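You operate a simulated robot arm through the tools that you are given. There is no shell and no other tool. Be economical: measure what you need, move in short steps, check, and stop when the job is done.

The job below is to be done with a simulated two-armed robot. You get a single attempt, and the scene is never put back.

## Task
Put the gold weight on the rework bench shelf away on the service bench step. Take the cream polishing pad and put it on top of the blue mirror shell. Close the stock drawer. Take the red brush and leave it on the upper shelf under the wash bench. Put the purple spanner on top of the trim card. Put the yellow level gauge on the marked spot on the lamp bench. Take the blue jig spanner and leave it on the end deck behind the jig bench. Open the window side hatch. The order is free. Set down upright: gold weight, cream polishing pad.
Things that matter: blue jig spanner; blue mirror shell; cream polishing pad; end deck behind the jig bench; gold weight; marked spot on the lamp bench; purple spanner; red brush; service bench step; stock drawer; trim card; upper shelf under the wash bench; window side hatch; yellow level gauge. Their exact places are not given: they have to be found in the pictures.

Only the result counts: the job must be done as asked and must still hold three seconds after the hand-in. Knocking over, shifting, dropping, spilling or breaking anything else fails it.

## Robot
Two 6-joint arms with two-finger parallel grippers on one trunk, on a base that drives. Base frame: it is fixed to the floor where the robot stands at the start and does not move with it; the origin is under the middle of the robot, x ahead of it, y to its left, z up; the surface under the hand at the start is at about z = 850. Units: mm, degrees, N and s.
The left shoulder is at the start at [50, 170, 1229], the right one opposite. Each reaches about 1092 mm from its shoulder. Places, roughly: blue jig spanner [7000, -6000, 750]; blue mirror shell (13x8x12 cm) [900, -200, 900]; cream polishing pad (8x5x8 cm) [500, 100, 900]; end deck behind the jig bench [5200, -5600, 400]; gold weight [750, 0, 500]; marked spot on the lamp bench (16x22 cm) [6780, -6100, 800]; purple spanner [-5000, 1250, 750]; red brush (5x4x10 cm) [-1400, 1100, 800]; service bench step [1000, -2000, 900]; stock drawer [100, 1000, 700]; trim card [-4000, 1250, 750]; upper shelf under the wash bench (146x18 cm) [-1580, 1040, 440]; window side hatch [2900, -5900, 400]; yellow level gauge [7000, -5500, 750]. Payload 1.57 kg a hand.
The tool frame of a hand sits at the grasp point between the pads (the TCP): z along the fingers, y along the line on which they close. The tips reach 30 mm beyond it. The gripper opens to 80 mm. The fingers are 17 mm wide and 12 mm thick; the gripper's body (40 by 82 mm) begins 80 mm behind the TCP.
Orientation is that of the tool frame in the base frame, as [roll, pitch, yaw] about the fixed x, y, z axes, in that order (R = Rz(yaw) Ry(pitch) Rx(roll)). With the fingers straight down and closing along the base's y, the tool's x points along the base's -x, its y along +y and its z along -z.

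## Interface
- The arms move only by the tool drive_tool. It takes "left_moves", "right_moves" or both (then of equal length, played together; a hand with none holds still); each is a list of rows, each a list of 7 numbers: the shift along the base's x, y, z in mm, then the turn, a rotation vector about the base's x, y, z in degrees, then the closure, from 0 (fully open) to 1 (shut). In form: [[dx, dy, dz, rx, ry, rz, claw], ...]. A call has 1 to 12 rows; each row shifts and turns the commanded pose from where the row before left it. Rows are played at 5 a second. More than 50 mm and 8.6 degrees between two rows, or a gripper value outside its range, and nothing of the call is played. A pose out of reach is approached as far as the arm can. The call stops where the force on the tool passes 40 N (or 10 N more than at its start, if that is more) or the arm is blocked; 0.2 s more then pass. Each finger travels about 72 mm/s and halts on what it meets, pressing with about 43 N; the grip force reading is that of the motor and also rises with nothing between the fingers. The clock runs only during rows and for 0.2 s after the last one: add rows that do not move to give the fingers time. It gives the time, the measured TCP pose, the force on the tool (base axes), the opening and the grip force at its end, in the units of the frame above (readings bear some noise), with the torque about the TCP (base axes, N m) and any sound that the robot's microphone picked up, and new pictures: "show" is both (left out), scene, wrist or none (wrist: the cameras of the hands that moved).
- Cameras (640 x 400 px; columns grow to the right, rows downward): "scene" is now at [10.9, 52.3, 1791.9]; the picture's right is [0.71, -0.71, 0.00], its down [-0.56, -0.56, -0.60] and it looks along [0.43, 0.43, -0.80] (base axes); focal length 289 px, centre (320, 200). "left" rides on the left gripper at [72, 7, -122] in its tool frame; the picture's right is [-0.09, 1.00, 0.00], its down [-0.84, -0.08, -0.54] and it looks along [-0.54, -0.05, 0.84] (tool axes); focal length 238 px, centre (320, 200). "right" rides on the right gripper at [72, -7, -122] in its tool frame; the picture's right is [0.09, 1.00, 0.00], its down [-0.84, 0.08, -0.54] and it looks along [-0.54, 0.05, 0.84] (tool axes); focal length 238 px, centre (320, 200).
- lift_body(by): slides the trunk up (or, below 0, down) by that many mm; the arms and the scene camera ride with it, the base frame stays. It gives what a move gives, with no picture.
- drive_base(legs): drives the robot by 1 to 6 legs, each [ahead, left, turn to the left] in mm, mm and degrees, along the robot's own axes; the way and the turn of a leg run together, so that a leg with both is an arc; at most 1500 mm and 180 degrees a leg. The arms and the cameras ride along, it lands a little off, and it stops where it bumps. It gives what a move gives, and a new picture of the scene camera.
- pan_tilt(pan, tilt): turns the head with the scene camera to pan (to the left, within 86 degrees either way) and tilt (down, from -29 to 69), counted from straight ahead of the robot. It gives what a move gives, and a new picture of the scene camera.
- locate(camera, pixels): for up to 12 pixels [column, row] of the newest picture of that camera ("zoom" is the newest enlarged one), the place [x, y, z] in the base frame of the surface seen there, good to about 2 mm. No time passes.
- close_up(camera, box): a new picture of the part [left, top, right, bottom] of that camera's present view, enlarged. No time passes.
- job_done(): hands the job in; it is judged then, once.

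Go step by step. Measure first, check grasps and placings, and put right what went wrong. The budget is 138 turns and 260 pictures, counting those below and the enlarged ones. Unless the task says otherwise, let go and move clear before handing in, and close with one line.

The tools are called after "Emit:" as a command line: name --argument value ..., lists and objects as JSON in quotes. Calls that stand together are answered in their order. drive_tool: Moves the arms, as the interface text tells. Its arguments: {"type":"object","properties":{"left_moves":{"type":"array"},"right_moves":{"type":"array"},"show":{"type":"string","enum":["both","scene","wrist","none"]}},"required":[]} The other tools are called the same way: lift_body (by) slides the trunk up or down; drive_base (legs) drives the base; pan_tilt (pan, tilt) turns the head that bears the scene camera; locate (camera, pixels) gives the place of the surface under pixels of a picture; close_up (camera, box) takes an enlarged picture of a part of a camera's view; job_done () hands the job in.

At the start:

```text
clock: 0.0
left_position: [441.0, 574.4, 1117.7]
left_tool_rot: [179.9, 0.0, 179.9]
left_ft_force: [1.0, 0.2, 1.0]
left_ft_torque: [0.01, 0.02, -0.01]
left_finger_gap: 80.0
left_grasp_force: 0.0
right_position: [778.2, 71.3, 1118.0]
right_tool_rot: [-180.0, -0.2, 180.0]
right_ft_force: [0.8, -0.6, 1.0]
right_ft_torque: [0.0, -0.02, 0.01]
right_finger_gap: 80.0
right_grasp_force: 0.2
trunk travel left (down, up): [-844.0, 126.0]
robot x, y, heading: [-0.0, -2.8, -0.1]
head pan, tilt: [45.1, 52.8]
```

scene: 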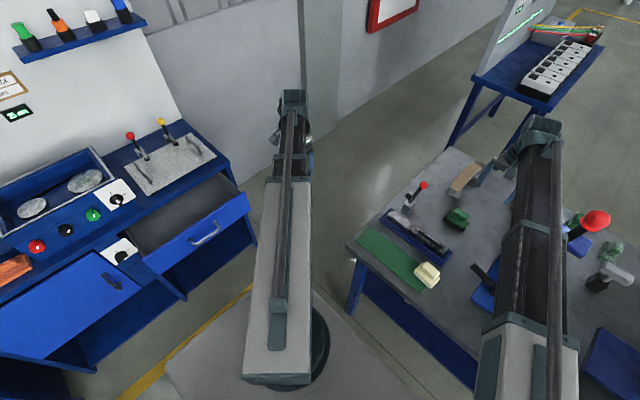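
right: 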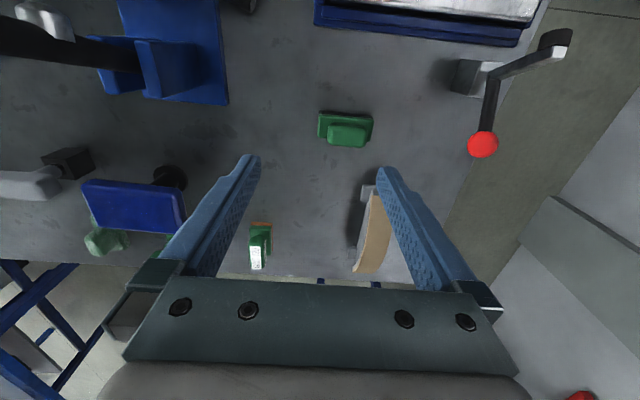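
left: 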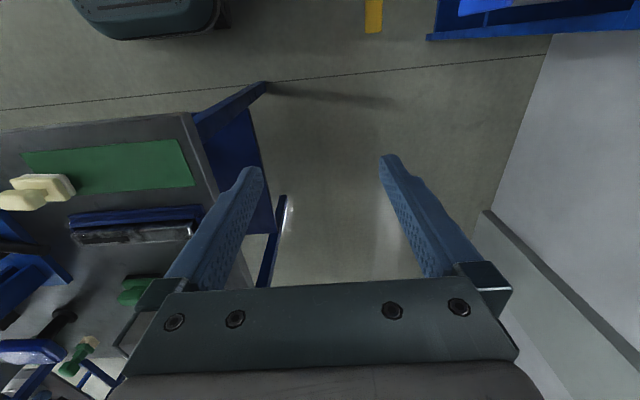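

The scene picture shows an open drawer on the left (handle near 205,232) and the rework bench with a cream pad near (427,275). I look straight ahead next to see the bench.

Emit:
locate --camera "scene" --pixels '[[205, 232], [250, 200], [165, 272], [427, 275], [427, 268], [390, 255], [350, 245], [130, 230], [240, 170]]'

Emit:
pan_tilt --pan -10 --tilt 50

```text
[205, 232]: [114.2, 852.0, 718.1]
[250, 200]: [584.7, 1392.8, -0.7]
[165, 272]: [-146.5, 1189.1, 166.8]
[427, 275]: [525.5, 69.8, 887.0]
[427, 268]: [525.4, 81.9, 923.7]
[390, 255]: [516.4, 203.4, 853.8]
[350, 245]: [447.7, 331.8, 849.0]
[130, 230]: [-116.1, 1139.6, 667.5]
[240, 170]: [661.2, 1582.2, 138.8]
```

```text
clock: 1.2
left_position: [440.7, 574.3, 1118.7]
left_tool_rot: [179.9, 0.0, -180.0]
left_ft_force: [-0.2, -0.3, 0.3]
left_ft_torque: [0.02, -0.01, 0.02]
left_finger_gap: 79.7
left_grasp_force: 0.1
right_position: [778.1, 71.2, 1119.0]
right_tool_rot: [179.9, -0.1, -179.9]
right_ft_force: [0.3, -0.2, -0.3]
right_ft_torque: [0.01, -0.02, -0.04]
right_finger_gap: 79.9
right_grasp_force: 0.0
trunk travel left (down, up): [-844.0, 126.0]
robot x, y, heading: [2.7, 0.3, 0.1]
head pan, tilt: [-10.0, 50.0]
```

scene: 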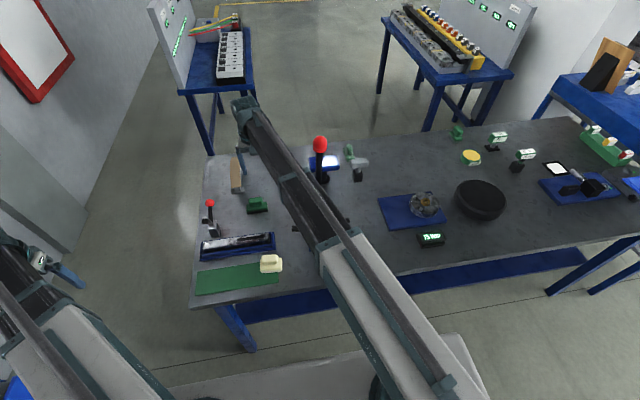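

The bench ahead is partly hidden by the right arm. I enlarge the bench to find the mirror shell (maybe the blue thing near 325,162).

Emit:
close_up --camera "scene" --box '[180, 120, 400, 300]'

Emit:
close_up --camera "scene" --box '[370, 100, 640, 270]'

Emit:
locate --camera "scene" --pixels '[[270, 263], [270, 270], [325, 162], [320, 145], [320, 180], [355, 165], [425, 203], [200, 303], [208, 160], [420, 270], [630, 240], [590, 120]]'

```text
2.22 times, centred on (290, 210) of scene
```

zoom: 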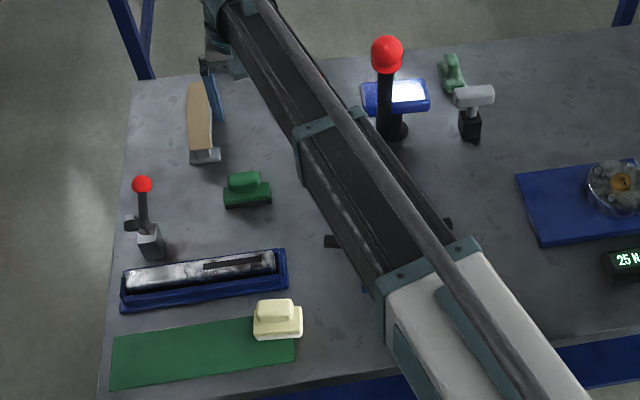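

```text
2.35 times, centred on (505, 185) of scene
```

zoom: 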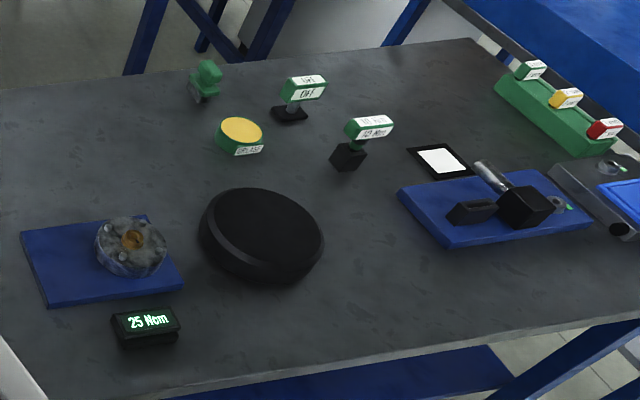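

```text
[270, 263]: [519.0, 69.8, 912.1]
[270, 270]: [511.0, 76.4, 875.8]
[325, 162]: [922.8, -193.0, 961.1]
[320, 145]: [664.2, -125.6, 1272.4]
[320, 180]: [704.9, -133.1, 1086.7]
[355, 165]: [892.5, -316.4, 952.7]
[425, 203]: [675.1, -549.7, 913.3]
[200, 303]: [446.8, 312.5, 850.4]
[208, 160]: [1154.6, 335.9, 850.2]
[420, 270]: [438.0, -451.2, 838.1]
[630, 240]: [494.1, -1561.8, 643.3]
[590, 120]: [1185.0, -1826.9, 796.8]
```

The lever with a red ball reaches z≈1290 close to the right arm. I measure the arm and lever, and enlarge the right wrist view.

Emit:
locate --camera "scene" --pixels '[[345, 240], [300, 185], [265, 135], [400, 300], [322, 195], [320, 137], [311, 162], [335, 165], [348, 150], [350, 178], [260, 205], [205, 205]]'

Emit:
locate --camera "right" --pixels '[[40, 35], [100, 50], [160, 60], [120, 60], [215, 60], [95, 195], [175, 195], [170, 175], [120, 225], [45, 20], [20, 185], [70, 160]]'

Emit:
close_up --camera "right" --box '[0, 0, 320, 280]'

```text
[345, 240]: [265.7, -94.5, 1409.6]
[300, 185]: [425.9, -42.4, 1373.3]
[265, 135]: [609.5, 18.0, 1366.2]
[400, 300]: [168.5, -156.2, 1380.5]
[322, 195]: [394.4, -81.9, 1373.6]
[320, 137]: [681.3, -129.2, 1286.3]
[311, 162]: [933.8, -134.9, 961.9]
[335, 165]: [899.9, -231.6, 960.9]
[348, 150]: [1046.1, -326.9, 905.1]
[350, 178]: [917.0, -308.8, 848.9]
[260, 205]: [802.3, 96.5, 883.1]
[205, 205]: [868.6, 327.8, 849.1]
```

```text
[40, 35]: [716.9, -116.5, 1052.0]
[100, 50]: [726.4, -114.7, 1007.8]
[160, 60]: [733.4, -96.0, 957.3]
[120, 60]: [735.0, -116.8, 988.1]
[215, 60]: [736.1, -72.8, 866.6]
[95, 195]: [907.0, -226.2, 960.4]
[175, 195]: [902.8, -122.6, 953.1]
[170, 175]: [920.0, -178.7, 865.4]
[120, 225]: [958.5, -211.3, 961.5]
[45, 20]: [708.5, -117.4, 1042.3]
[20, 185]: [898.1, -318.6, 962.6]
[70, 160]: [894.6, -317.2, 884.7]
```

```text
1.43 times, centred on (160, 140) of right
```

zoom: 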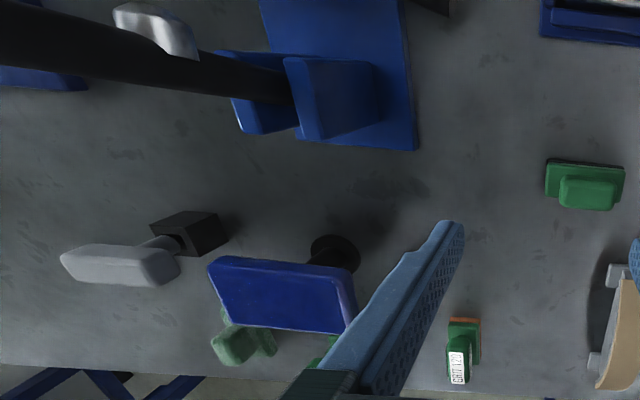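

The mirror shell has a flat top at z≈961 around (925,-180); the lever stands near (690,-125) up to z≈1290. I back the robot off and tuck the right arm, then look.

Emit:
drive_base --legs '[[-300, 0, 0]]'

Emit:
drive_tool --right_moves '[[-50, -30, 10, 0, 0, 0, 0], [-50, -30, 10, 0, 0, 0, 0], [-50, -35, 10, 0, 0, 0, 0], [-50, -35, 10, 0, 0, 0, 0], [-50, -35, 10, 0, 0, 0, 0], [-50, -35, 10, 0, 0, 0, 0], [-50, -35, 10, 0, 0, 0, 0], [-40, -35, 0, 0, 0, 0, 0], [0, -40, 0, 0, 0, 0, 0]]' --left_moves '[[0, 0, 0, 0, 0, 0, 0], [0, 0, 0, 0, 0, 0, 0], [0, 0, 0, 0, 0, 0, 0], [0, 0, 0, 0, 0, 0, 0], [0, 0, 0, 0, 0, 0, 0], [0, 0, 0, 0, 0, 0, 0], [0, 0, 0, 0, 0, 0, 0], [0, 0, 0, 0, 0, 0, 0], [0, 0, 0, 0, 0, 0, 0]]' --show "scene"

```text
clock: 3.3
left_position: [134.2, 574.7, 1120.0]
left_tool_rot: [179.9, 0.1, 179.9]
left_ft_force: [-1.0, -0.1, -0.2]
left_ft_torque: [0.01, 0.0, -0.02]
left_finger_gap: 80.0
left_grasp_force: 0.1
right_position: [472.6, 69.3, 1119.8]
right_tool_rot: [-180.0, 0.0, 179.9]
right_ft_force: [-0.3, -0.2, 0.2]
right_ft_torque: [0.01, -0.03, 0.01]
right_finger_gap: 80.1
right_grasp_force: 0.0
trunk travel left (down, up): [-844.0, 126.0]
robot x, y, heading: [-304.7, -4.0, -0.0]
head pan, tilt: [-10.0, 50.0]
```

scene: 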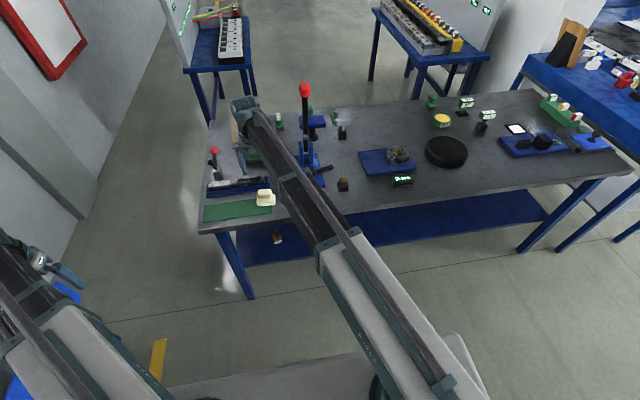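

```text
refused: row 1 steps farther than a row can; nothing moved
```

The gold weight shows at (277,237) on the blue shelf beneath. The step was too long; I repeat it with smaller rows.

Emit:
drive_tool --right_moves '[[-30, -38, 0, 0, 0, 0, 0], [-30, -38, 0, 0, 0, 0, 0], [-30, -38, 0, 0, 0, 0, 0], [-30, -38, 0, 0, 0, 0, 0], [-30, -38, 0, 0, 0, 0, 0], [-30, -38, 0, 0, 0, 0, 0], [-30, -38, 0, 0, 0, 0, 0], [-30, -38, 0, 0, 0, 0, 0], [-30, -38, 0, 0, 0, 0, 0]]' --show "scene"

Emit:
locate --camera "scene" --pixels '[[245, 250], [277, 237]]'

```text
clock: 5.3
left_position: [134.7, 574.5, 1118.8]
left_tool_rot: [180.0, 0.0, -180.0]
left_ft_force: [0.1, -0.7, 0.1]
left_ft_torque: [0.06, -0.03, 0.0]
left_finger_gap: 80.3
left_grasp_force: 0.0
right_position: [204.6, -272.2, 1119.2]
right_tool_rot: [179.9, 0.0, 180.0]
right_ft_force: [0.6, 0.5, -0.6]
right_ft_torque: [0.03, 0.02, -0.02]
right_finger_gap: 79.7
right_grasp_force: 0.0
trunk travel left (down, up): [-844.0, 126.0]
robot x, y, heading: [-302.8, -0.2, 0.1]
head pan, tilt: [-10.0, 50.0]
```

scene: 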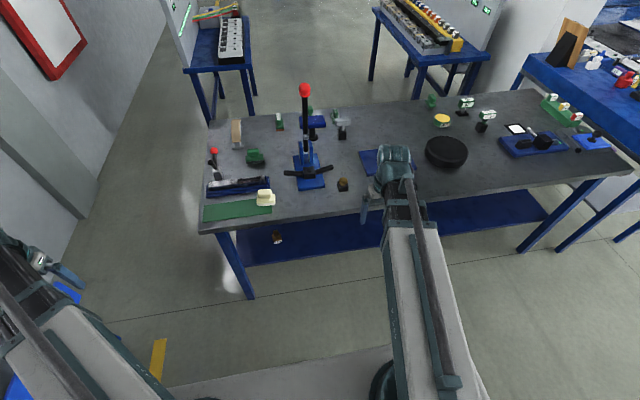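

```text
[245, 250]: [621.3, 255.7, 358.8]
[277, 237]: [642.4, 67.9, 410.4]
```

Clear view now. I enlarge the bench's left part and the shelf with the weight at (277,237).

Emit:
close_up --camera "scene" --box '[190, 80, 370, 190]'

Emit:
close_up --camera "scene" --box '[220, 180, 340, 260]'

Emit:
locate --camera "scene" --pixels '[[277, 237], [277, 243], [265, 193], [265, 203], [312, 117], [312, 127], [305, 115], [322, 120], [277, 247], [340, 185], [240, 263], [545, 213]]'

```text
3.56 times, centred on (280, 135) of scene
```

zoom: 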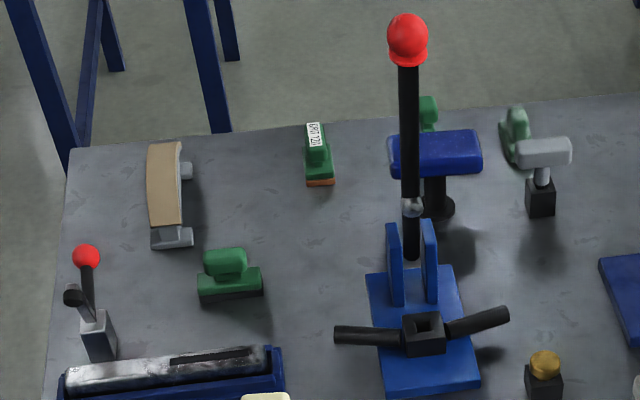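

```text
5.00 times, centred on (280, 220) of scene
```

zoom: 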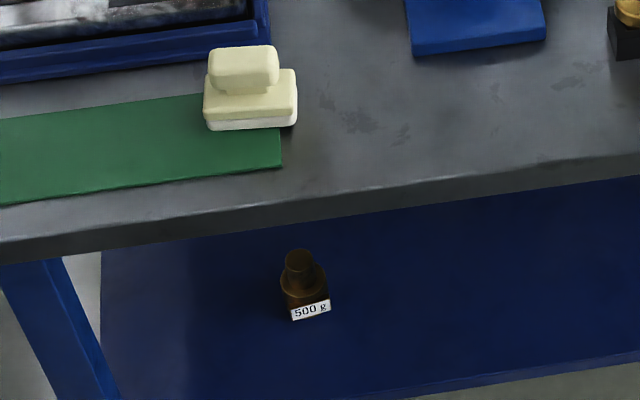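

```text
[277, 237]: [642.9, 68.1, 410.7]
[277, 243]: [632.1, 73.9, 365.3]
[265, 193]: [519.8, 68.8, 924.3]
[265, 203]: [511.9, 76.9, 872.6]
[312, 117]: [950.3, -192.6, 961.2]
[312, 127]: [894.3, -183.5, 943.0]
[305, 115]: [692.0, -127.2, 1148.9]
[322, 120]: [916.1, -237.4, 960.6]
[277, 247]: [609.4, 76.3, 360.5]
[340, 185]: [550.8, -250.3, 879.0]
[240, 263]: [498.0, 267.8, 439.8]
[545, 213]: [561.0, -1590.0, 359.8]
```

The pad's knob is near (519,70,924) and the weight stands at about (640,72) on the shelf at z≈360. I bring the right hand over the pad for a wrist look.

Emit:
drive_tool --right_moves '[[31.5, 34, -7, 0, 0, 0, 0], [31.5, 34, -7, 0, 0, 0, 0], [31.5, 34, -7, 0, 0, 0, 0], [31.5, 34, -7, 0, 0, 0, 0], [31.5, 34, -7, 0, 0, 0, 0], [31.5, 34, -7, 0, 0, 0, 0], [31.5, 34, -7, 0, 0, 0, 0], [31.5, 34, -7, 0, 0, 0, 0], [31.5, 34, -7, 0, 0, 0, 0], [31.5, 36, -7, 0, 0, 0, 0]]' --show "wrist"

```text
clock: 7.5
left_position: [135.3, 575.5, 1118.9]
left_tool_rot: [179.9, 0.0, -179.9]
left_ft_force: [0.0, -0.5, 0.0]
left_ft_torque: [0.04, -0.01, -0.04]
left_finger_gap: 80.0
left_grasp_force: 0.1
right_position: [519.9, 71.5, 1118.1]
right_tool_rot: [-180.0, 0.0, 180.0]
right_ft_force: [0.5, 0.2, -0.5]
right_ft_torque: [0.01, 0.03, 0.0]
right_finger_gap: 79.9
right_grasp_force: 0.0
right hand out of reach, approached as far as the arm can: row 1, 2, 3, 4, 5, 6, 7, 8, 9, 10
trunk travel left (down, up): [-844.0, 126.0]
robot x, y, heading: [-306.6, 2.8, -0.1]
head pan, tilt: [-10.0, 50.0]
```

right: 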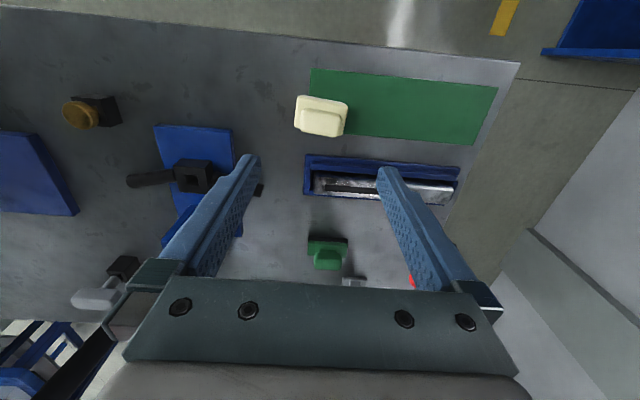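

The hand won't go lower than z≈1118 at this trunk height, so I'll lower the trunk. First I measure the pad (320,115) closely.

Emit:
close_up --camera "right" --box '[270, 70, 390, 160]'

Emit:
locate --camera "right" --pixels '[[320, 115], [298, 98], [347, 103], [343, 134], [297, 128], [300, 112], [341, 118], [320, 102], [320, 128]]'

```text
4.44 times, centred on (330, 115) of right
```

zoom: 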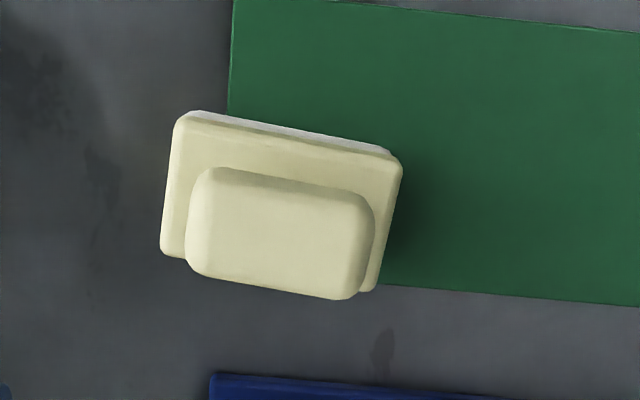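

```text
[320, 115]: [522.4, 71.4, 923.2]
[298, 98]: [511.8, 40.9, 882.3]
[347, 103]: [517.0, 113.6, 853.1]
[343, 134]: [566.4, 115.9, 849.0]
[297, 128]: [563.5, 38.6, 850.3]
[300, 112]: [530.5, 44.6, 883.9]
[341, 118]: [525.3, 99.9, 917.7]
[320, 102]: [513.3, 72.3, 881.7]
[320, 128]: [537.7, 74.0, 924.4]
```

I pin the knob's corners in the enlarged picture.

Emit:
locate --camera "zoom" --pixels '[[200, 185], [205, 265], [345, 285], [360, 205], [280, 230], [210, 172], [370, 200], [195, 262], [180, 125], [395, 160]]'

```text
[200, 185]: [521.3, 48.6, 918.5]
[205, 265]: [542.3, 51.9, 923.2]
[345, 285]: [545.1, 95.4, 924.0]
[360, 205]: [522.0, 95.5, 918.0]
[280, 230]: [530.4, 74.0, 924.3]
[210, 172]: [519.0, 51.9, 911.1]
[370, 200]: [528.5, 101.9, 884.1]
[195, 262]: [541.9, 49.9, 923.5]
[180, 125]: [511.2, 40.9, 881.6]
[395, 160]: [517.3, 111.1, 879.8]
```

The knob spans x 517–549, y 47–99, z 884–924, turned about −5°. I align the hand over (532,73).

Emit:
drive_tool --right_moves '[[12, 1.5, 0, 0, 0, -5, 0]]' --show "none"

Emit:
lift_body --by -140

Emit:
close_up --camera "right" --box '[160, 40, 480, 280]'

```text
clock: 7.9
left_position: [136.2, 574.7, 1117.8]
left_tool_rot: [179.9, -0.1, -179.9]
left_ft_force: [0.2, -0.6, -0.9]
left_ft_torque: [-0.03, 0.02, 0.01]
left_finger_gap: 80.3
left_grasp_force: 0.1
right_position: [531.3, 72.3, 1118.6]
right_tool_rot: [-179.9, 0.0, 174.9]
right_ft_force: [-0.5, 0.1, 0.3]
right_ft_torque: [0.01, -0.01, 0.01]
right_finger_gap: 79.8
right_grasp_force: 0.0
trunk travel left (down, up): [-844.0, 126.0]
robot x, y, heading: [-304.9, -3.3, 0.1]
head pan, tilt: [-10.0, 50.0]
```

```text
clock: 9.6
left_position: [135.6, 574.8, 978.8]
left_tool_rot: [179.9, 0.1, 179.9]
left_ft_force: [0.4, 0.8, 0.1]
left_ft_torque: [0.03, 0.04, -0.02]
left_finger_gap: 80.0
left_grasp_force: 0.1
right_position: [530.5, 71.8, 977.8]
right_tool_rot: [-179.9, 0.0, 175.0]
right_ft_force: [0.5, -0.6, -0.8]
right_ft_torque: [0.0, 0.01, 0.0]
right_finger_gap: 79.9
right_grasp_force: 0.0
trunk travel left (down, up): [-704.0, 266.0]
robot x, y, heading: [-304.1, 1.3, 0.0]
head pan, tilt: [-10.0, 50.0]
```

```text
1.67 times, centred on (320, 160) of right
```

zoom: 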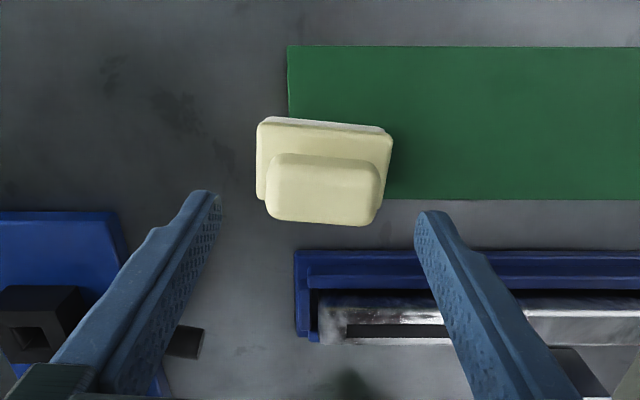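

The pad is centred between the fingers, still about 4° off. I turn a bit more and go down 60.

Emit:
drive_tool --right_moves '[[0.5, 0.5, -20, 0, 0, -3.5, 0], [0, 0, -20, 0, 0, 0, 0], [0, 0, -20, 0, 0, 0, 0]]' --show "wrist"

```text
clock: 10.4
left_position: [135.3, 575.4, 979.7]
left_tool_rot: [179.9, 0.1, -180.0]
left_ft_force: [0.1, -0.5, 0.1]
left_ft_torque: [0.02, 0.05, 0.01]
left_finger_gap: 80.1
left_grasp_force: 0.1
right_position: [533.7, 71.6, 978.3]
right_tool_rot: [179.9, 0.0, 171.4]
right_ft_force: [-0.6, 0.5, 0.8]
right_ft_torque: [-0.04, -0.01, 0.02]
right_finger_gap: 80.0
right_grasp_force: 0.0
right hand out of reach, approached as far as the arm can: row 1, 2, 3
trunk travel left (down, up): [-704.0, 266.0]
robot x, y, heading: [-303.8, -0.8, -0.1]
head pan, tilt: [-10.0, 50.0]
```

right: 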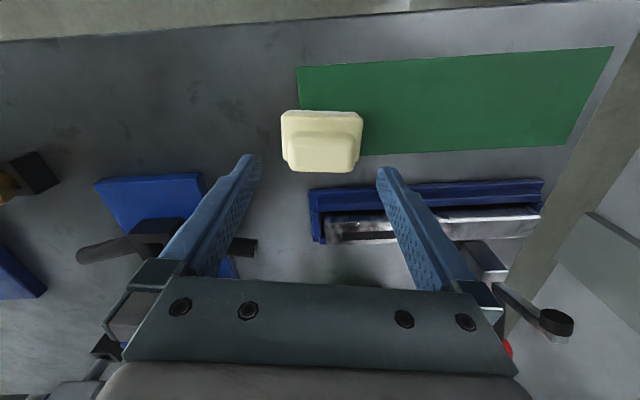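

Same lower limit relative to the shoulder, so the trunk does the descending: −60 takes TCP to z≈918.

Emit:
lift_body --by -60

Emit:
drive_tool --right_moves '[[0, 0, 0, 0, 0, 0, 0.5], [0, 0, 0, 0, 0, 0, 1], [0, 0, 0, 0, 0, 0, 1], [0, 0, 0, 0, 0, 0, 1]]' --show "wrist"

```text
clock: 11.4
left_position: [135.9, 574.4, 918.7]
left_tool_rot: [180.0, 0.0, -180.0]
left_ft_force: [-0.2, 0.5, -0.6]
left_ft_torque: [0.0, -0.01, 0.01]
left_finger_gap: 80.0
left_grasp_force: 0.0
right_position: [533.6, 71.9, 918.8]
right_tool_rot: [-180.0, -0.1, 171.4]
right_ft_force: [-0.5, -0.5, 0.2]
right_ft_torque: [0.02, 0.02, -0.01]
right_finger_gap: 79.7
right_grasp_force: 0.0
trunk travel left (down, up): [-644.0, 326.0]
robot x, y, heading: [-304.2, 1.8, -0.2]
head pan, tilt: [-10.0, 50.0]
```

```text
clock: 12.4
left_position: [135.9, 573.7, 919.6]
left_tool_rot: [179.9, 0.0, 179.9]
left_ft_force: [0.7, 0.4, 1.2]
left_ft_torque: [0.03, 0.01, -0.01]
left_finger_gap: 80.2
left_grasp_force: 0.1
right_position: [532.5, 71.2, 918.9]
right_tool_rot: [180.0, 0.0, 171.5]
right_ft_force: [0.0, 1.0, 0.8]
right_ft_torque: [0.04, -0.01, 0.02]
right_finger_gap: 56.1
right_grasp_force: 43.1
trunk travel left (down, up): [-644.0, 326.0]
robot x, y, heading: [-306.5, 1.7, 0.1]
head pan, tilt: [-10.0, 50.0]
```

right: 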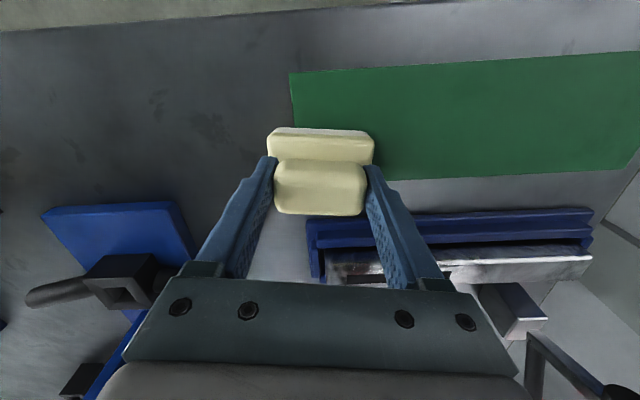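

The pad is gripped (gap 56). I lift it with the trunk and drive around to the right side, keeping clear of the lever.

Emit:
lift_body --by 200

Emit:
drive_base --legs '[[-100, 0, 0], [0, -380, 0], [400, 0, 0]]'

Emit:
locate --camera "scene" --pixels '[[320, 200]]'

```text
clock: 14.6
left_position: [136.1, 574.9, 1118.0]
left_tool_rot: [179.8, 0.1, 180.0]
left_ft_force: [-0.1, -0.3, 0.1]
left_ft_torque: [-0.02, 0.01, 0.0]
left_finger_gap: 80.2
left_grasp_force: 0.0
right_position: [532.9, 71.2, 1119.0]
right_tool_rot: [-180.0, 0.0, 171.5]
right_ft_force: [-0.1, 0.1, -0.6]
right_ft_torque: [0.02, 0.01, -0.02]
right_finger_gap: 55.4
right_grasp_force: 43.0
trunk travel left (down, up): [-844.0, 126.0]
robot x, y, heading: [-304.0, 4.8, 0.0]
head pan, tilt: [-10.0, 50.0]
```

```text
clock: 19.8
left_position: [441.6, 187.2, 1117.6]
left_tool_rot: [179.8, -0.1, 179.7]
left_ft_force: [-0.2, 1.0, 0.9]
left_ft_torque: [0.05, 0.02, 0.01]
left_finger_gap: 80.1
left_grasp_force: 0.1
right_position: [836.8, -317.6, 1117.5]
right_tool_rot: [180.0, -0.1, 171.1]
right_ft_force: [0.3, 0.5, -1.9]
right_ft_torque: [-0.01, 0.01, 0.03]
right_finger_gap: 55.4
right_grasp_force: 43.4
trunk travel left (down, up): [-844.0, 126.0]
robot x, y, heading: [-1.1, -385.9, -0.3]
head pan, tilt: [-10.0, 50.0]
```

scene: 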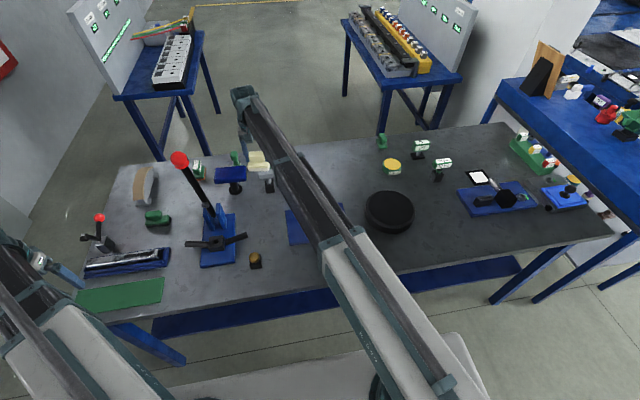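

```text
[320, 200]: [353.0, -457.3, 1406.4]
```

The shell shows at (230,173), and the pad at (258,160) in the air. I measure the shell's corners.

Emit:
close_up --camera "scene" --box '[190, 140, 290, 210]'

```text
5.71 times, centred on (240, 175) of scene
```

zoom: 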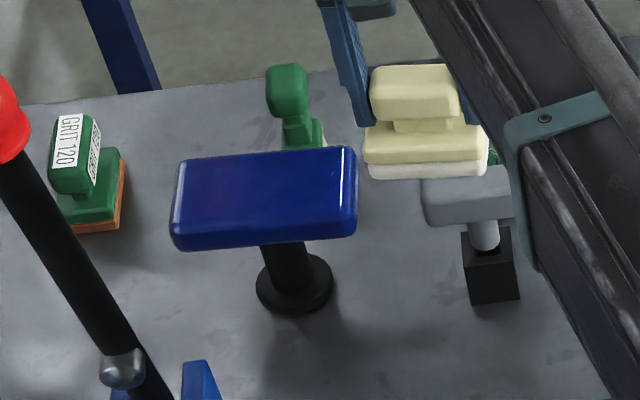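

Emit:
locate --camera "zoom" --pixels '[[187, 163], [180, 208], [347, 205], [350, 152], [265, 185], [265, 157], [265, 210], [265, 230], [265, 240], [375, 180], [480, 175]]'

```text
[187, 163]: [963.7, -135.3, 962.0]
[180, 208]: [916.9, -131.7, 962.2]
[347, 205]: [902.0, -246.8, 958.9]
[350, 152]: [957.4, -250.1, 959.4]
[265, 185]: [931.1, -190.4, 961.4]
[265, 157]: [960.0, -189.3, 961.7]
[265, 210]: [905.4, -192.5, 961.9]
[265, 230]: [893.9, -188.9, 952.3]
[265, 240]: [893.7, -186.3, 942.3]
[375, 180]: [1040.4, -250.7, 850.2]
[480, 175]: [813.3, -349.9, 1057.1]
```

The shell top is centred near (932,−191) at z≈962, turned about −4°. I move the pad over it at full height.

Emit:
drive_tool --right_moves '[[22.5, 31, 0, 0, 0, 1.2, 1], [22.5, 31, 0, 0, 0, 1.2, 1], [22.5, 31, 0, 0, 0, 1.2, 1], [22.5, 31, 0, 0, 0, 1, 1]]' --show "both"

```text
clock: 20.8
left_position: [441.6, 187.3, 1117.8]
left_tool_rot: [179.9, 0.0, 179.7]
left_ft_force: [-0.4, -0.7, 0.7]
left_ft_torque: [0.0, -0.01, 0.01]
left_finger_gap: 80.3
left_grasp_force: 0.0
right_position: [853.5, -220.8, 1118.5]
right_tool_rot: [179.9, 0.2, 175.6]
right_ft_force: [-0.1, -1.2, -1.2]
right_ft_torque: [-0.01, -0.01, 0.01]
right_finger_gap: 55.6
right_grasp_force: 43.3
right hand out of reach, approached as far as the arm can: row 2, 3, 4
trunk travel left (down, up): [-844.0, 126.0]
robot x, y, heading: [-2.5, -384.2, -0.4]
head pan, tilt: [-10.0, 50.0]
```

scene: 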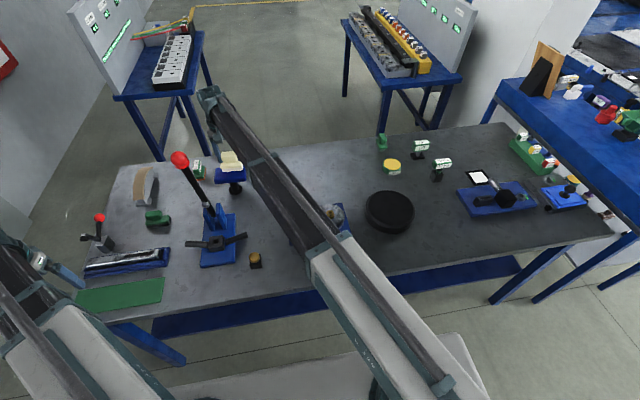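
right: 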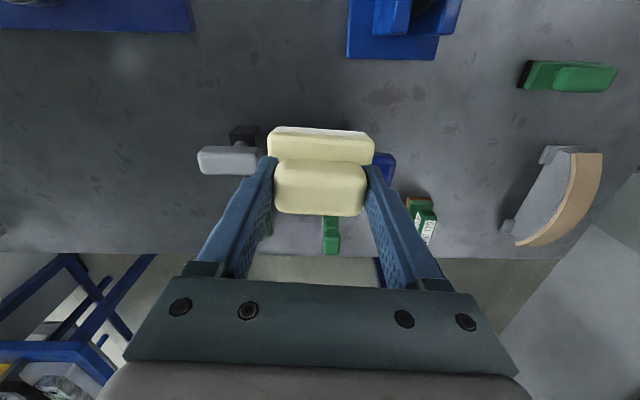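

The arm reached its limit at (854,−221); the base must go ahead about 90. I measure the base front and bench edge first.

Emit:
locate --camera "scene" --pixels '[[250, 350], [300, 342], [440, 336], [200, 357], [160, 320], [240, 330], [290, 300], [320, 320], [480, 360]]'

```text
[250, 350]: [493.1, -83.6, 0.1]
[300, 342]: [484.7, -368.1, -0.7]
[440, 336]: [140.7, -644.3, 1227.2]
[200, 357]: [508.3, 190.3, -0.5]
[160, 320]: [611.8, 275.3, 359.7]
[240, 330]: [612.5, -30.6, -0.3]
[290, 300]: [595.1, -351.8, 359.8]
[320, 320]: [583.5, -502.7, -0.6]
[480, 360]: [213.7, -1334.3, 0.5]
```

Emit:
close_up --camera "scene" --box '[160, 280, 480, 400]'

Emit:
locate --camera "scene" --pixels '[[250, 370], [300, 360], [250, 360], [300, 352], [150, 325], [125, 325], [165, 358], [290, 310]]'

```text
2.00 times, centred on (320, 340) of scene
```

zoom: 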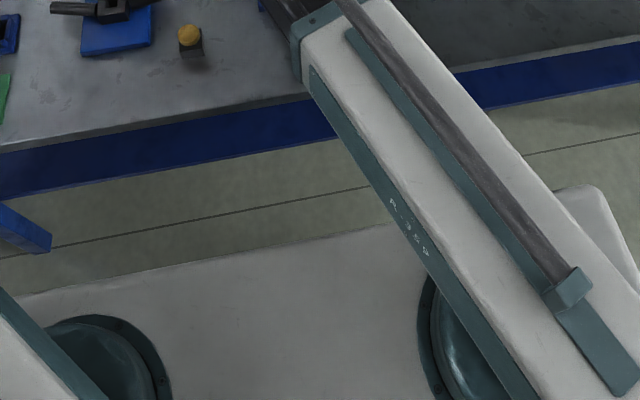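

```text
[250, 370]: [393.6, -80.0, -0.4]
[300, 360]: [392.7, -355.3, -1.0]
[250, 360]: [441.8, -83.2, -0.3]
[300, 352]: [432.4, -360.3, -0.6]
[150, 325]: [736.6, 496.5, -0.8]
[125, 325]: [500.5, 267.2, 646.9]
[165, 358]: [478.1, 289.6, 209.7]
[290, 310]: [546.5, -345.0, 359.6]
```

The base front lies behind the sight line (x<370) and the bench legs and shelf start near x≈480, so an 80 mm advance is safe. I drive ahead 80 and 25 left.

Emit:
drive_base --legs '[[80, 25, 0.4]]'

```text
clock: 21.9
left_position: [518.3, 216.0, 1118.5]
left_tool_rot: [179.8, -0.1, -179.8]
left_ft_force: [0.8, 0.3, -1.3]
left_ft_torque: [-0.01, 0.05, 0.01]
left_finger_gap: 80.0
left_grasp_force: 0.1
right_position: [934.1, -189.9, 1116.9]
right_tool_rot: [-180.0, 0.1, 176.3]
right_ft_force: [0.4, 0.9, -0.7]
right_ft_torque: [-0.04, 0.03, -0.01]
right_finger_gap: 55.6
right_grasp_force: 43.2
trunk travel left (down, up): [-844.0, 126.0]
robot x, y, heading: [74.1, -361.7, 0.2]
head pan, tilt: [-10.0, 50.0]
```

scene: 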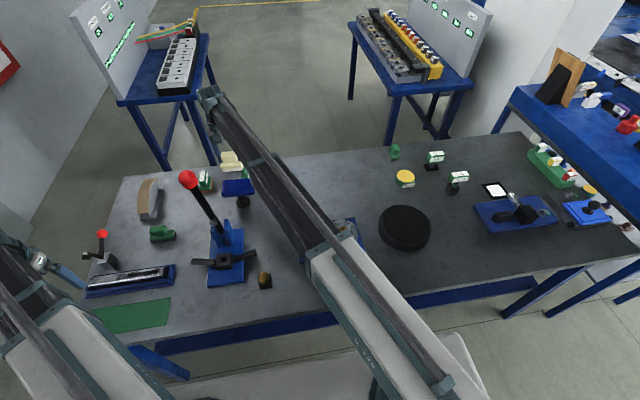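

TCP at (934,−190), close to the target (927,−193). I correct, then lower 75 and check.

Emit:
drive_tool --right_moves '[[-7, -3, 0, 0, 0, 0, 1]]' --show "none"

Emit:
lift_body --by -75

Emit:
close_up --camera "scene" --box '[200, 130, 300, 220]'

Emit:
close_up --camera "right" --box '[220, 80, 420, 240]'

```text
clock: 22.3
left_position: [518.2, 217.0, 1118.5]
left_tool_rot: [-180.0, -0.1, -179.9]
left_ft_force: [0.1, 0.2, 0.5]
left_ft_torque: [0.01, 0.05, -0.02]
left_finger_gap: 80.0
left_grasp_force: 0.0
right_position: [925.9, -192.3, 1118.3]
right_tool_rot: [180.0, 0.1, 176.1]
right_ft_force: [-0.7, 0.0, -0.9]
right_ft_torque: [0.02, 0.0, 0.0]
right_finger_gap: 55.8
right_grasp_force: 43.0
trunk travel left (down, up): [-844.0, 126.0]
robot x, y, heading: [74.3, -361.4, 0.4]
head pan, tilt: [-10.0, 50.0]
```

```text
clock: 23.4
left_position: [517.5, 216.0, 1043.5]
left_tool_rot: [179.9, 0.1, -179.9]
left_ft_force: [0.3, -0.9, 0.7]
left_ft_torque: [0.01, 0.01, 0.01]
left_finger_gap: 79.9
left_grasp_force: 0.1
right_position: [924.6, -193.1, 1043.3]
right_tool_rot: [-180.0, 0.1, 176.3]
right_ft_force: [-0.6, -0.6, -0.8]
right_ft_torque: [-0.01, -0.03, 0.01]
right_finger_gap: 55.5
right_grasp_force: 42.8
trunk travel left (down, up): [-769.0, 201.0]
robot x, y, heading: [81.2, -362.3, -0.1]
head pan, tilt: [-10.0, 50.0]
```

```text
4.44 times, centred on (250, 175) of scene
```

zoom: 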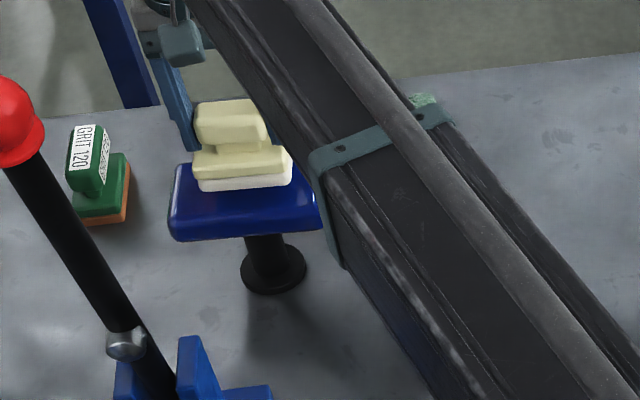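

```text
2.50 times, centred on (320, 160) of right
```

zoom: 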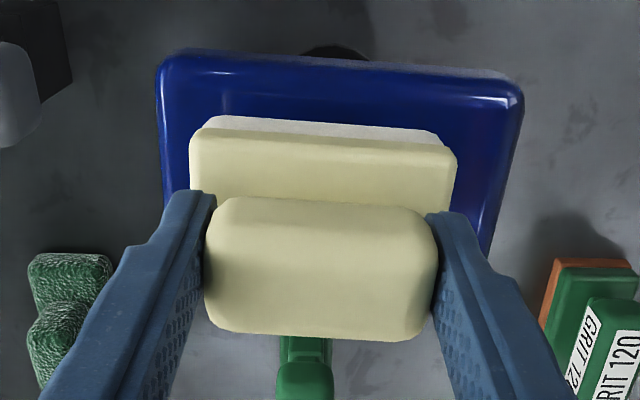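

The pad hovers about 12 mm above the shell, slightly to the −y side. I shift +5 in y and lower until it rests.

Emit:
drive_tool --right_moves '[[2, 5, 0, 0, 0, 0, 1]]' --show "none"

Emit:
lift_body --by -11

Emit:
close_up --camera "scene" --box '[200, 130, 300, 220]'

```text
clock: 23.8
left_position: [517.8, 215.8, 1044.2]
left_tool_rot: [179.9, 0.0, -179.9]
left_ft_force: [0.8, 0.4, 0.2]
left_ft_torque: [0.02, 0.02, -0.02]
left_finger_gap: 80.0
left_grasp_force: 0.0
right_position: [928.0, -187.5, 1043.8]
right_tool_rot: [179.9, 0.1, 176.1]
right_ft_force: [0.8, -0.1, -0.2]
right_ft_torque: [0.05, -0.03, 0.03]
right_finger_gap: 55.7
right_grasp_force: 43.6
trunk travel left (down, up): [-769.0, 201.0]
robot x, y, heading: [79.2, -355.5, 0.1]
head pan, tilt: [-10.0, 50.0]
```

```text
clock: 24.4
left_position: [518.4, 216.1, 1033.4]
left_tool_rot: [179.9, 0.0, -179.9]
left_ft_force: [0.7, -0.5, -0.3]
left_ft_torque: [0.04, -0.01, 0.0]
left_finger_gap: 79.8
left_grasp_force: 0.0
right_position: [925.7, -187.8, 1034.2]
right_tool_rot: [-180.0, 0.1, 176.2]
right_ft_force: [0.6, 0.5, -1.9]
right_ft_torque: [0.0, 0.01, 0.0]
right_finger_gap: 55.6
right_grasp_force: 42.9
trunk travel left (down, up): [-758.0, 212.0]
robot x, y, heading: [77.5, -356.7, 0.2]
head pan, tilt: [-10.0, 50.0]
```

```text
4.44 times, centred on (250, 175) of scene
```

zoom: 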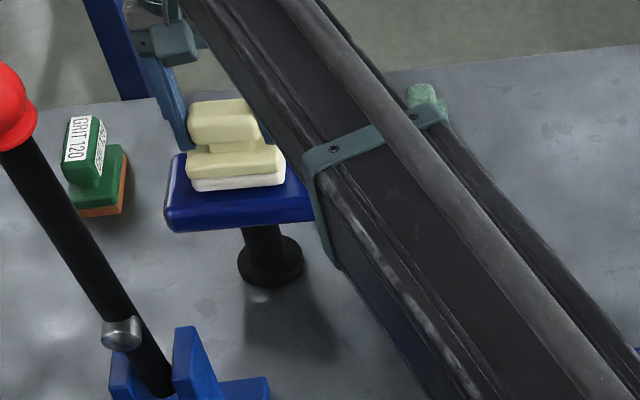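

No contact force yet; I lower 2 mm more and read the force.

Emit:
lift_body --by -2

```text
clock: 24.9
left_position: [517.9, 216.7, 1030.1]
left_tool_rot: [179.9, 0.0, -179.9]
left_ft_force: [-0.3, 0.2, -0.8]
left_ft_torque: [0.0, 0.01, -0.03]
left_finger_gap: 80.1
left_grasp_force: 0.0
right_position: [926.3, -187.4, 1031.6]
right_tool_rot: [-180.0, 0.1, 176.2]
right_ft_force: [0.0, 0.4, -1.0]
right_ft_torque: [-0.03, 0.03, 0.0]
right_finger_gap: 55.5
right_grasp_force: 42.8
trunk travel left (down, up): [-756.0, 214.0]
robot x, y, heading: [75.5, -357.8, 0.1]
head pan, tilt: [-10.0, 50.0]
```

Still free; I go another 2 mm down.

Emit:
lift_body --by -2

```text
clock: 25.5
left_position: [517.3, 216.5, 1028.5]
left_tool_rot: [179.9, 0.0, -179.8]
left_ft_force: [-0.8, -0.1, 0.7]
left_ft_torque: [0.04, 0.0, 0.0]
left_finger_gap: 79.9
left_grasp_force: 0.1
right_position: [927.2, -187.4, 1027.5]
right_tool_rot: [-180.0, 0.1, 176.2]
right_ft_force: [1.3, -0.1, -0.9]
right_ft_torque: [0.01, 0.03, 0.0]
right_finger_gap: 55.4
right_grasp_force: 42.9
trunk travel left (down, up): [-754.0, 216.0]
robot x, y, heading: [80.5, -359.2, -0.0]
head pan, tilt: [-10.0, 50.0]
```

Emit:
close_up --camera "scene" --box '[225, 150, 275, 195]'

Emit:
close_up --camera "right" --box '[220, 80, 420, 240]'

```text
8.89 times, centred on (250, 172) of scene
```

zoom: 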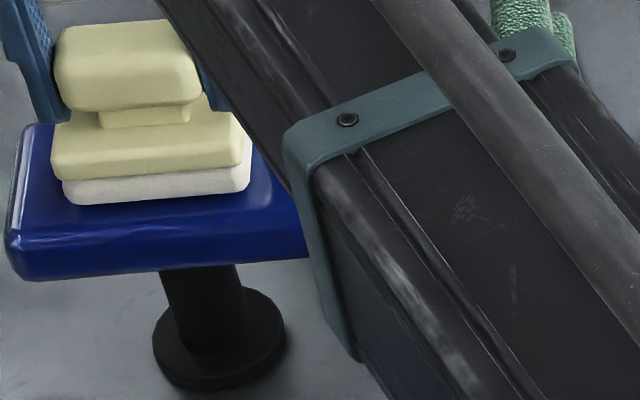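

```text
2.50 times, centred on (320, 160) of right
```

zoom: 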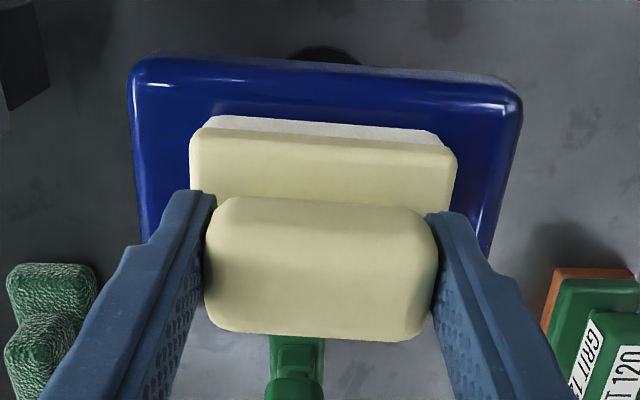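

It looks nearly resting; one more 2 mm.

Emit:
lift_body --by -2

```text
clock: 26.0
left_position: [517.0, 217.6, 1027.5]
left_tool_rot: [179.9, 0.0, -179.9]
left_ft_force: [0.0, 0.1, -0.3]
left_ft_torque: [0.01, -0.01, 0.0]
left_finger_gap: 79.8
left_grasp_force: 0.1
right_position: [927.2, -187.6, 1027.0]
right_tool_rot: [-180.0, 0.0, 176.3]
right_ft_force: [-0.4, -0.9, 0.6]
right_ft_torque: [-0.06, 0.08, -0.01]
right_finger_gap: 55.1
right_grasp_force: 42.9
trunk travel left (down, up): [-752.0, 218.0]
robot x, y, heading: [76.7, -355.3, 0.3]
head pan, tilt: [-10.0, 50.0]
```

The vertical force turned to +0.6, so the pad just rests. I open and raise the trunk.

Emit:
drive_tool --right_moves '[[0, 0, 0, 0, 0, 0, 0.2], [0, 0, 0, 0, 0, 0, 0], [0, 0, 0, 0, 0, 0, 0]]' --show "none"

Emit:
lift_body --by 100

Emit:
close_up --camera "right" --box '[220, 80, 420, 240]'

```text
clock: 26.8
left_position: [516.5, 215.8, 1026.5]
left_tool_rot: [179.9, 0.0, -179.9]
left_ft_force: [-0.7, -0.3, -0.2]
left_ft_torque: [0.0, -0.02, 0.0]
left_finger_gap: 80.2
left_grasp_force: 0.1
right_position: [926.4, -187.2, 1027.2]
right_tool_rot: [-180.0, 0.1, 176.2]
right_ft_force: [-0.2, 0.0, -1.4]
right_ft_torque: [0.0, 0.04, 0.03]
right_finger_gap: 80.0
right_grasp_force: 0.0
trunk travel left (down, up): [-752.0, 218.0]
robot x, y, heading: [74.2, -359.0, 0.0]
head pan, tilt: [-10.0, 50.0]
```

```text
clock: 28.1
left_position: [517.3, 216.3, 1125.8]
left_tool_rot: [179.9, -0.1, -179.8]
left_ft_force: [0.3, -0.5, 0.3]
left_ft_torque: [0.01, -0.03, -0.01]
left_finger_gap: 79.9
left_grasp_force: 0.2
right_position: [926.8, -187.8, 1125.4]
right_tool_rot: [179.9, 0.2, 176.3]
right_ft_force: [0.0, 0.2, -1.0]
right_ft_torque: [0.03, -0.03, 0.0]
right_finger_gap: 79.8
right_grasp_force: 0.1
trunk travel left (down, up): [-852.0, 118.0]
robot x, y, heading: [76.7, -362.6, 0.1]
head pan, tilt: [-10.0, 50.0]
```

```text
2.50 times, centred on (320, 160) of right
```

zoom: 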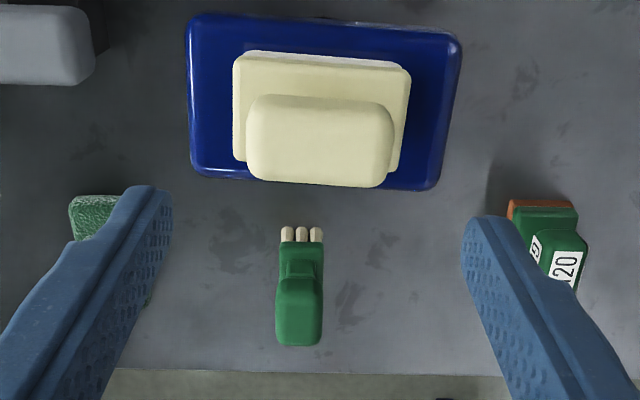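

The pad sits well centred on the shell. I move the hand to −y away from the lever before backing off, then go toward the weight.

Emit:
drive_tool --right_moves '[[-10, -45, 0, 0, 0, 0, 0], [-10, -45, 0, 0, 0, 0, 0], [-20, -45, 0, 0, 0, 0, 0], [-20, -45, 0, 0, 0, 0, 0]]' --show "none"

Emit:
drive_base --legs '[[-520, 0, 0]]'

```text
clock: 29.1
left_position: [516.7, 216.0, 1126.4]
left_tool_rot: [179.8, 0.0, -179.8]
left_ft_force: [0.4, 0.3, 0.0]
left_ft_torque: [0.02, 0.02, 0.0]
left_finger_gap: 80.1
left_grasp_force: 0.0
right_position: [864.2, -367.2, 1126.6]
right_tool_rot: [179.9, 0.1, 176.1]
right_ft_force: [0.3, -0.5, -0.2]
right_ft_torque: [0.01, 0.0, -0.03]
right_finger_gap: 80.0
right_grasp_force: 0.1
trunk travel left (down, up): [-852.0, 118.0]
robot x, y, heading: [78.3, -361.6, 0.1]
head pan, tilt: [-10.0, 50.0]
```

```text
clock: 32.1
left_position: [-5.2, 215.8, 1128.3]
left_tool_rot: [179.9, 0.0, -179.6]
left_ft_force: [-0.5, 0.1, 0.0]
left_ft_torque: [-0.01, 0.01, 0.0]
left_finger_gap: 79.7
left_grasp_force: 0.0
right_position: [342.7, -367.7, 1127.2]
right_tool_rot: [180.0, 0.1, 176.3]
right_ft_force: [-0.8, 0.1, -0.2]
right_ft_torque: [-0.01, -0.01, -0.01]
right_finger_gap: 80.0
right_grasp_force: 0.1
trunk travel left (down, up): [-852.0, 118.0]
robot x, y, heading: [-438.3, -360.8, 0.2]
head pan, tilt: [-10.0, 50.0]
```

scene: 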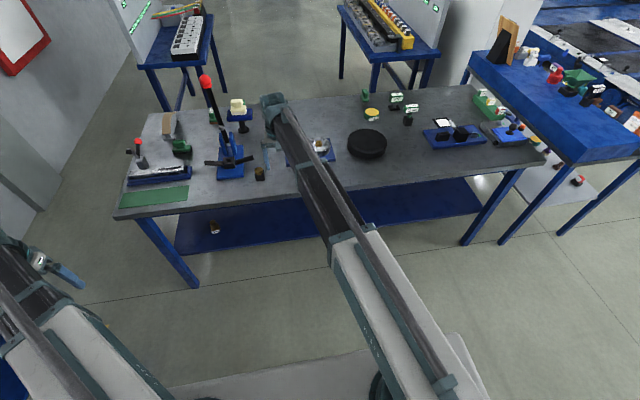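

Backed off. I tuck the left hand a bit, tilt the right hand 40° forward, and strafe left in front of the weight.

Emit:
drive_tool --left_moves '[[0, -40, 0, 0, 0, 0, 0], [0, -40, 0, 0, 0, 0, 0], [0, -40, 0, 0, 0, 0, 0], [0, -40, 0, 0, 0, 0, 0], [0, 0, 0, 0, 0, 0, 0], [0, 0, 0, 0, 0, 0, 0]]' --right_moves '[[-40, 15, 0, 0, -7, 0, 0], [-40, 15, 0, 0, -7, 0, 0], [-40, 15, 0, 0, -7, 0, 0], [-40, 15, 0, 0, -7, 0, 0], [-40, 15, 0, 0, -7, 0, 0], [-20, 5, 0, 0, -5, 4, 0]]' --show "none"

Emit:
drive_base --legs '[[0, 460, 0]]'

Emit:
lift_body --by -500

Emit:
pan_tilt --pan 0 --tilt 35

```text
clock: 33.5
left_position: [-4.2, 56.5, 1127.9]
left_tool_rot: [179.8, 0.0, -179.7]
left_ft_force: [-0.5, -0.1, 0.2]
left_ft_torque: [-0.03, 0.01, 0.01]
left_finger_gap: 80.1
left_grasp_force: 0.0
right_position: [123.8, -288.2, 1178.7]
right_tool_rot: [177.0, 40.1, 179.2]
right_ft_force: [0.2, -1.0, -0.7]
right_ft_torque: [0.01, 0.0, 0.06]
right_finger_gap: 80.2
right_grasp_force: 0.0
right hand out of reach, approached as far as the arm can: row 2, 3, 4, 5, 6
trunk travel left (down, up): [-852.0, 118.0]
robot x, y, heading: [-442.1, -363.6, 0.4]
head pan, tilt: [-10.0, 50.0]
```

```text
clock: 36.3
left_position: [-7.1, 519.1, 1127.0]
left_tool_rot: [180.0, 0.0, -179.8]
left_ft_force: [0.5, 0.5, 0.5]
left_ft_torque: [-0.05, -0.01, 0.0]
left_finger_gap: 79.8
left_grasp_force: 0.0
right_position: [122.1, 175.7, 1178.4]
right_tool_rot: [177.1, 40.1, 179.5]
right_ft_force: [0.7, -0.2, 0.6]
right_ft_torque: [-0.02, 0.04, -0.03]
right_finger_gap: 80.1
right_grasp_force: 0.1
trunk travel left (down, up): [-852.0, 118.0]
robot x, y, heading: [-444.9, 102.4, 0.3]
head pan, tilt: [-10.0, 50.0]
```

scene: 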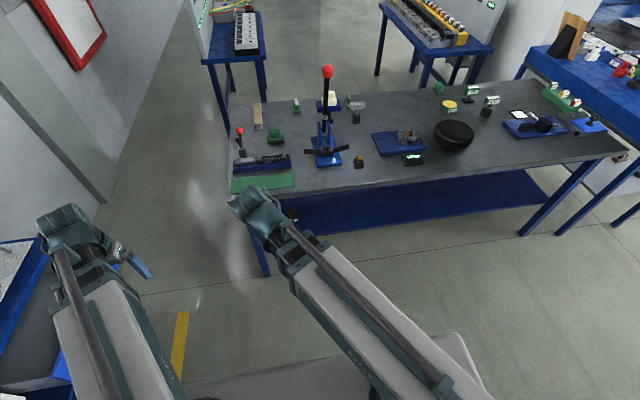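

```text
refused: -500 is not a number from -400 to 400
```

```text
clock: 37.1
left_position: [-7.8, 518.4, 1127.1]
left_tool_rot: [179.9, 0.0, -179.6]
left_ft_force: [0.3, 0.2, -0.7]
left_ft_torque: [0.03, 0.02, -0.01]
left_finger_gap: 79.8
left_grasp_force: 0.1
right_position: [123.8, 176.1, 1178.3]
right_tool_rot: [177.1, 39.9, 179.5]
right_ft_force: [0.8, -0.5, 0.1]
right_ft_torque: [-0.03, 0.01, 0.01]
right_finger_gap: 79.9
right_grasp_force: 0.1
trunk travel left (down, up): [-852.0, 118.0]
robot x, y, heading: [-449.9, 104.3, 0.6]
head pan, tilt: [0.0, 35.0]
```

scene: 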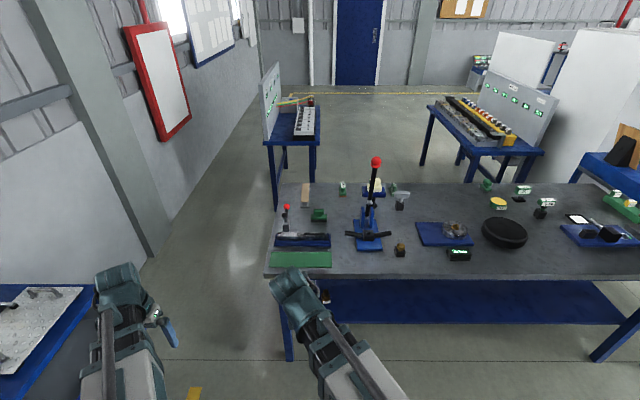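

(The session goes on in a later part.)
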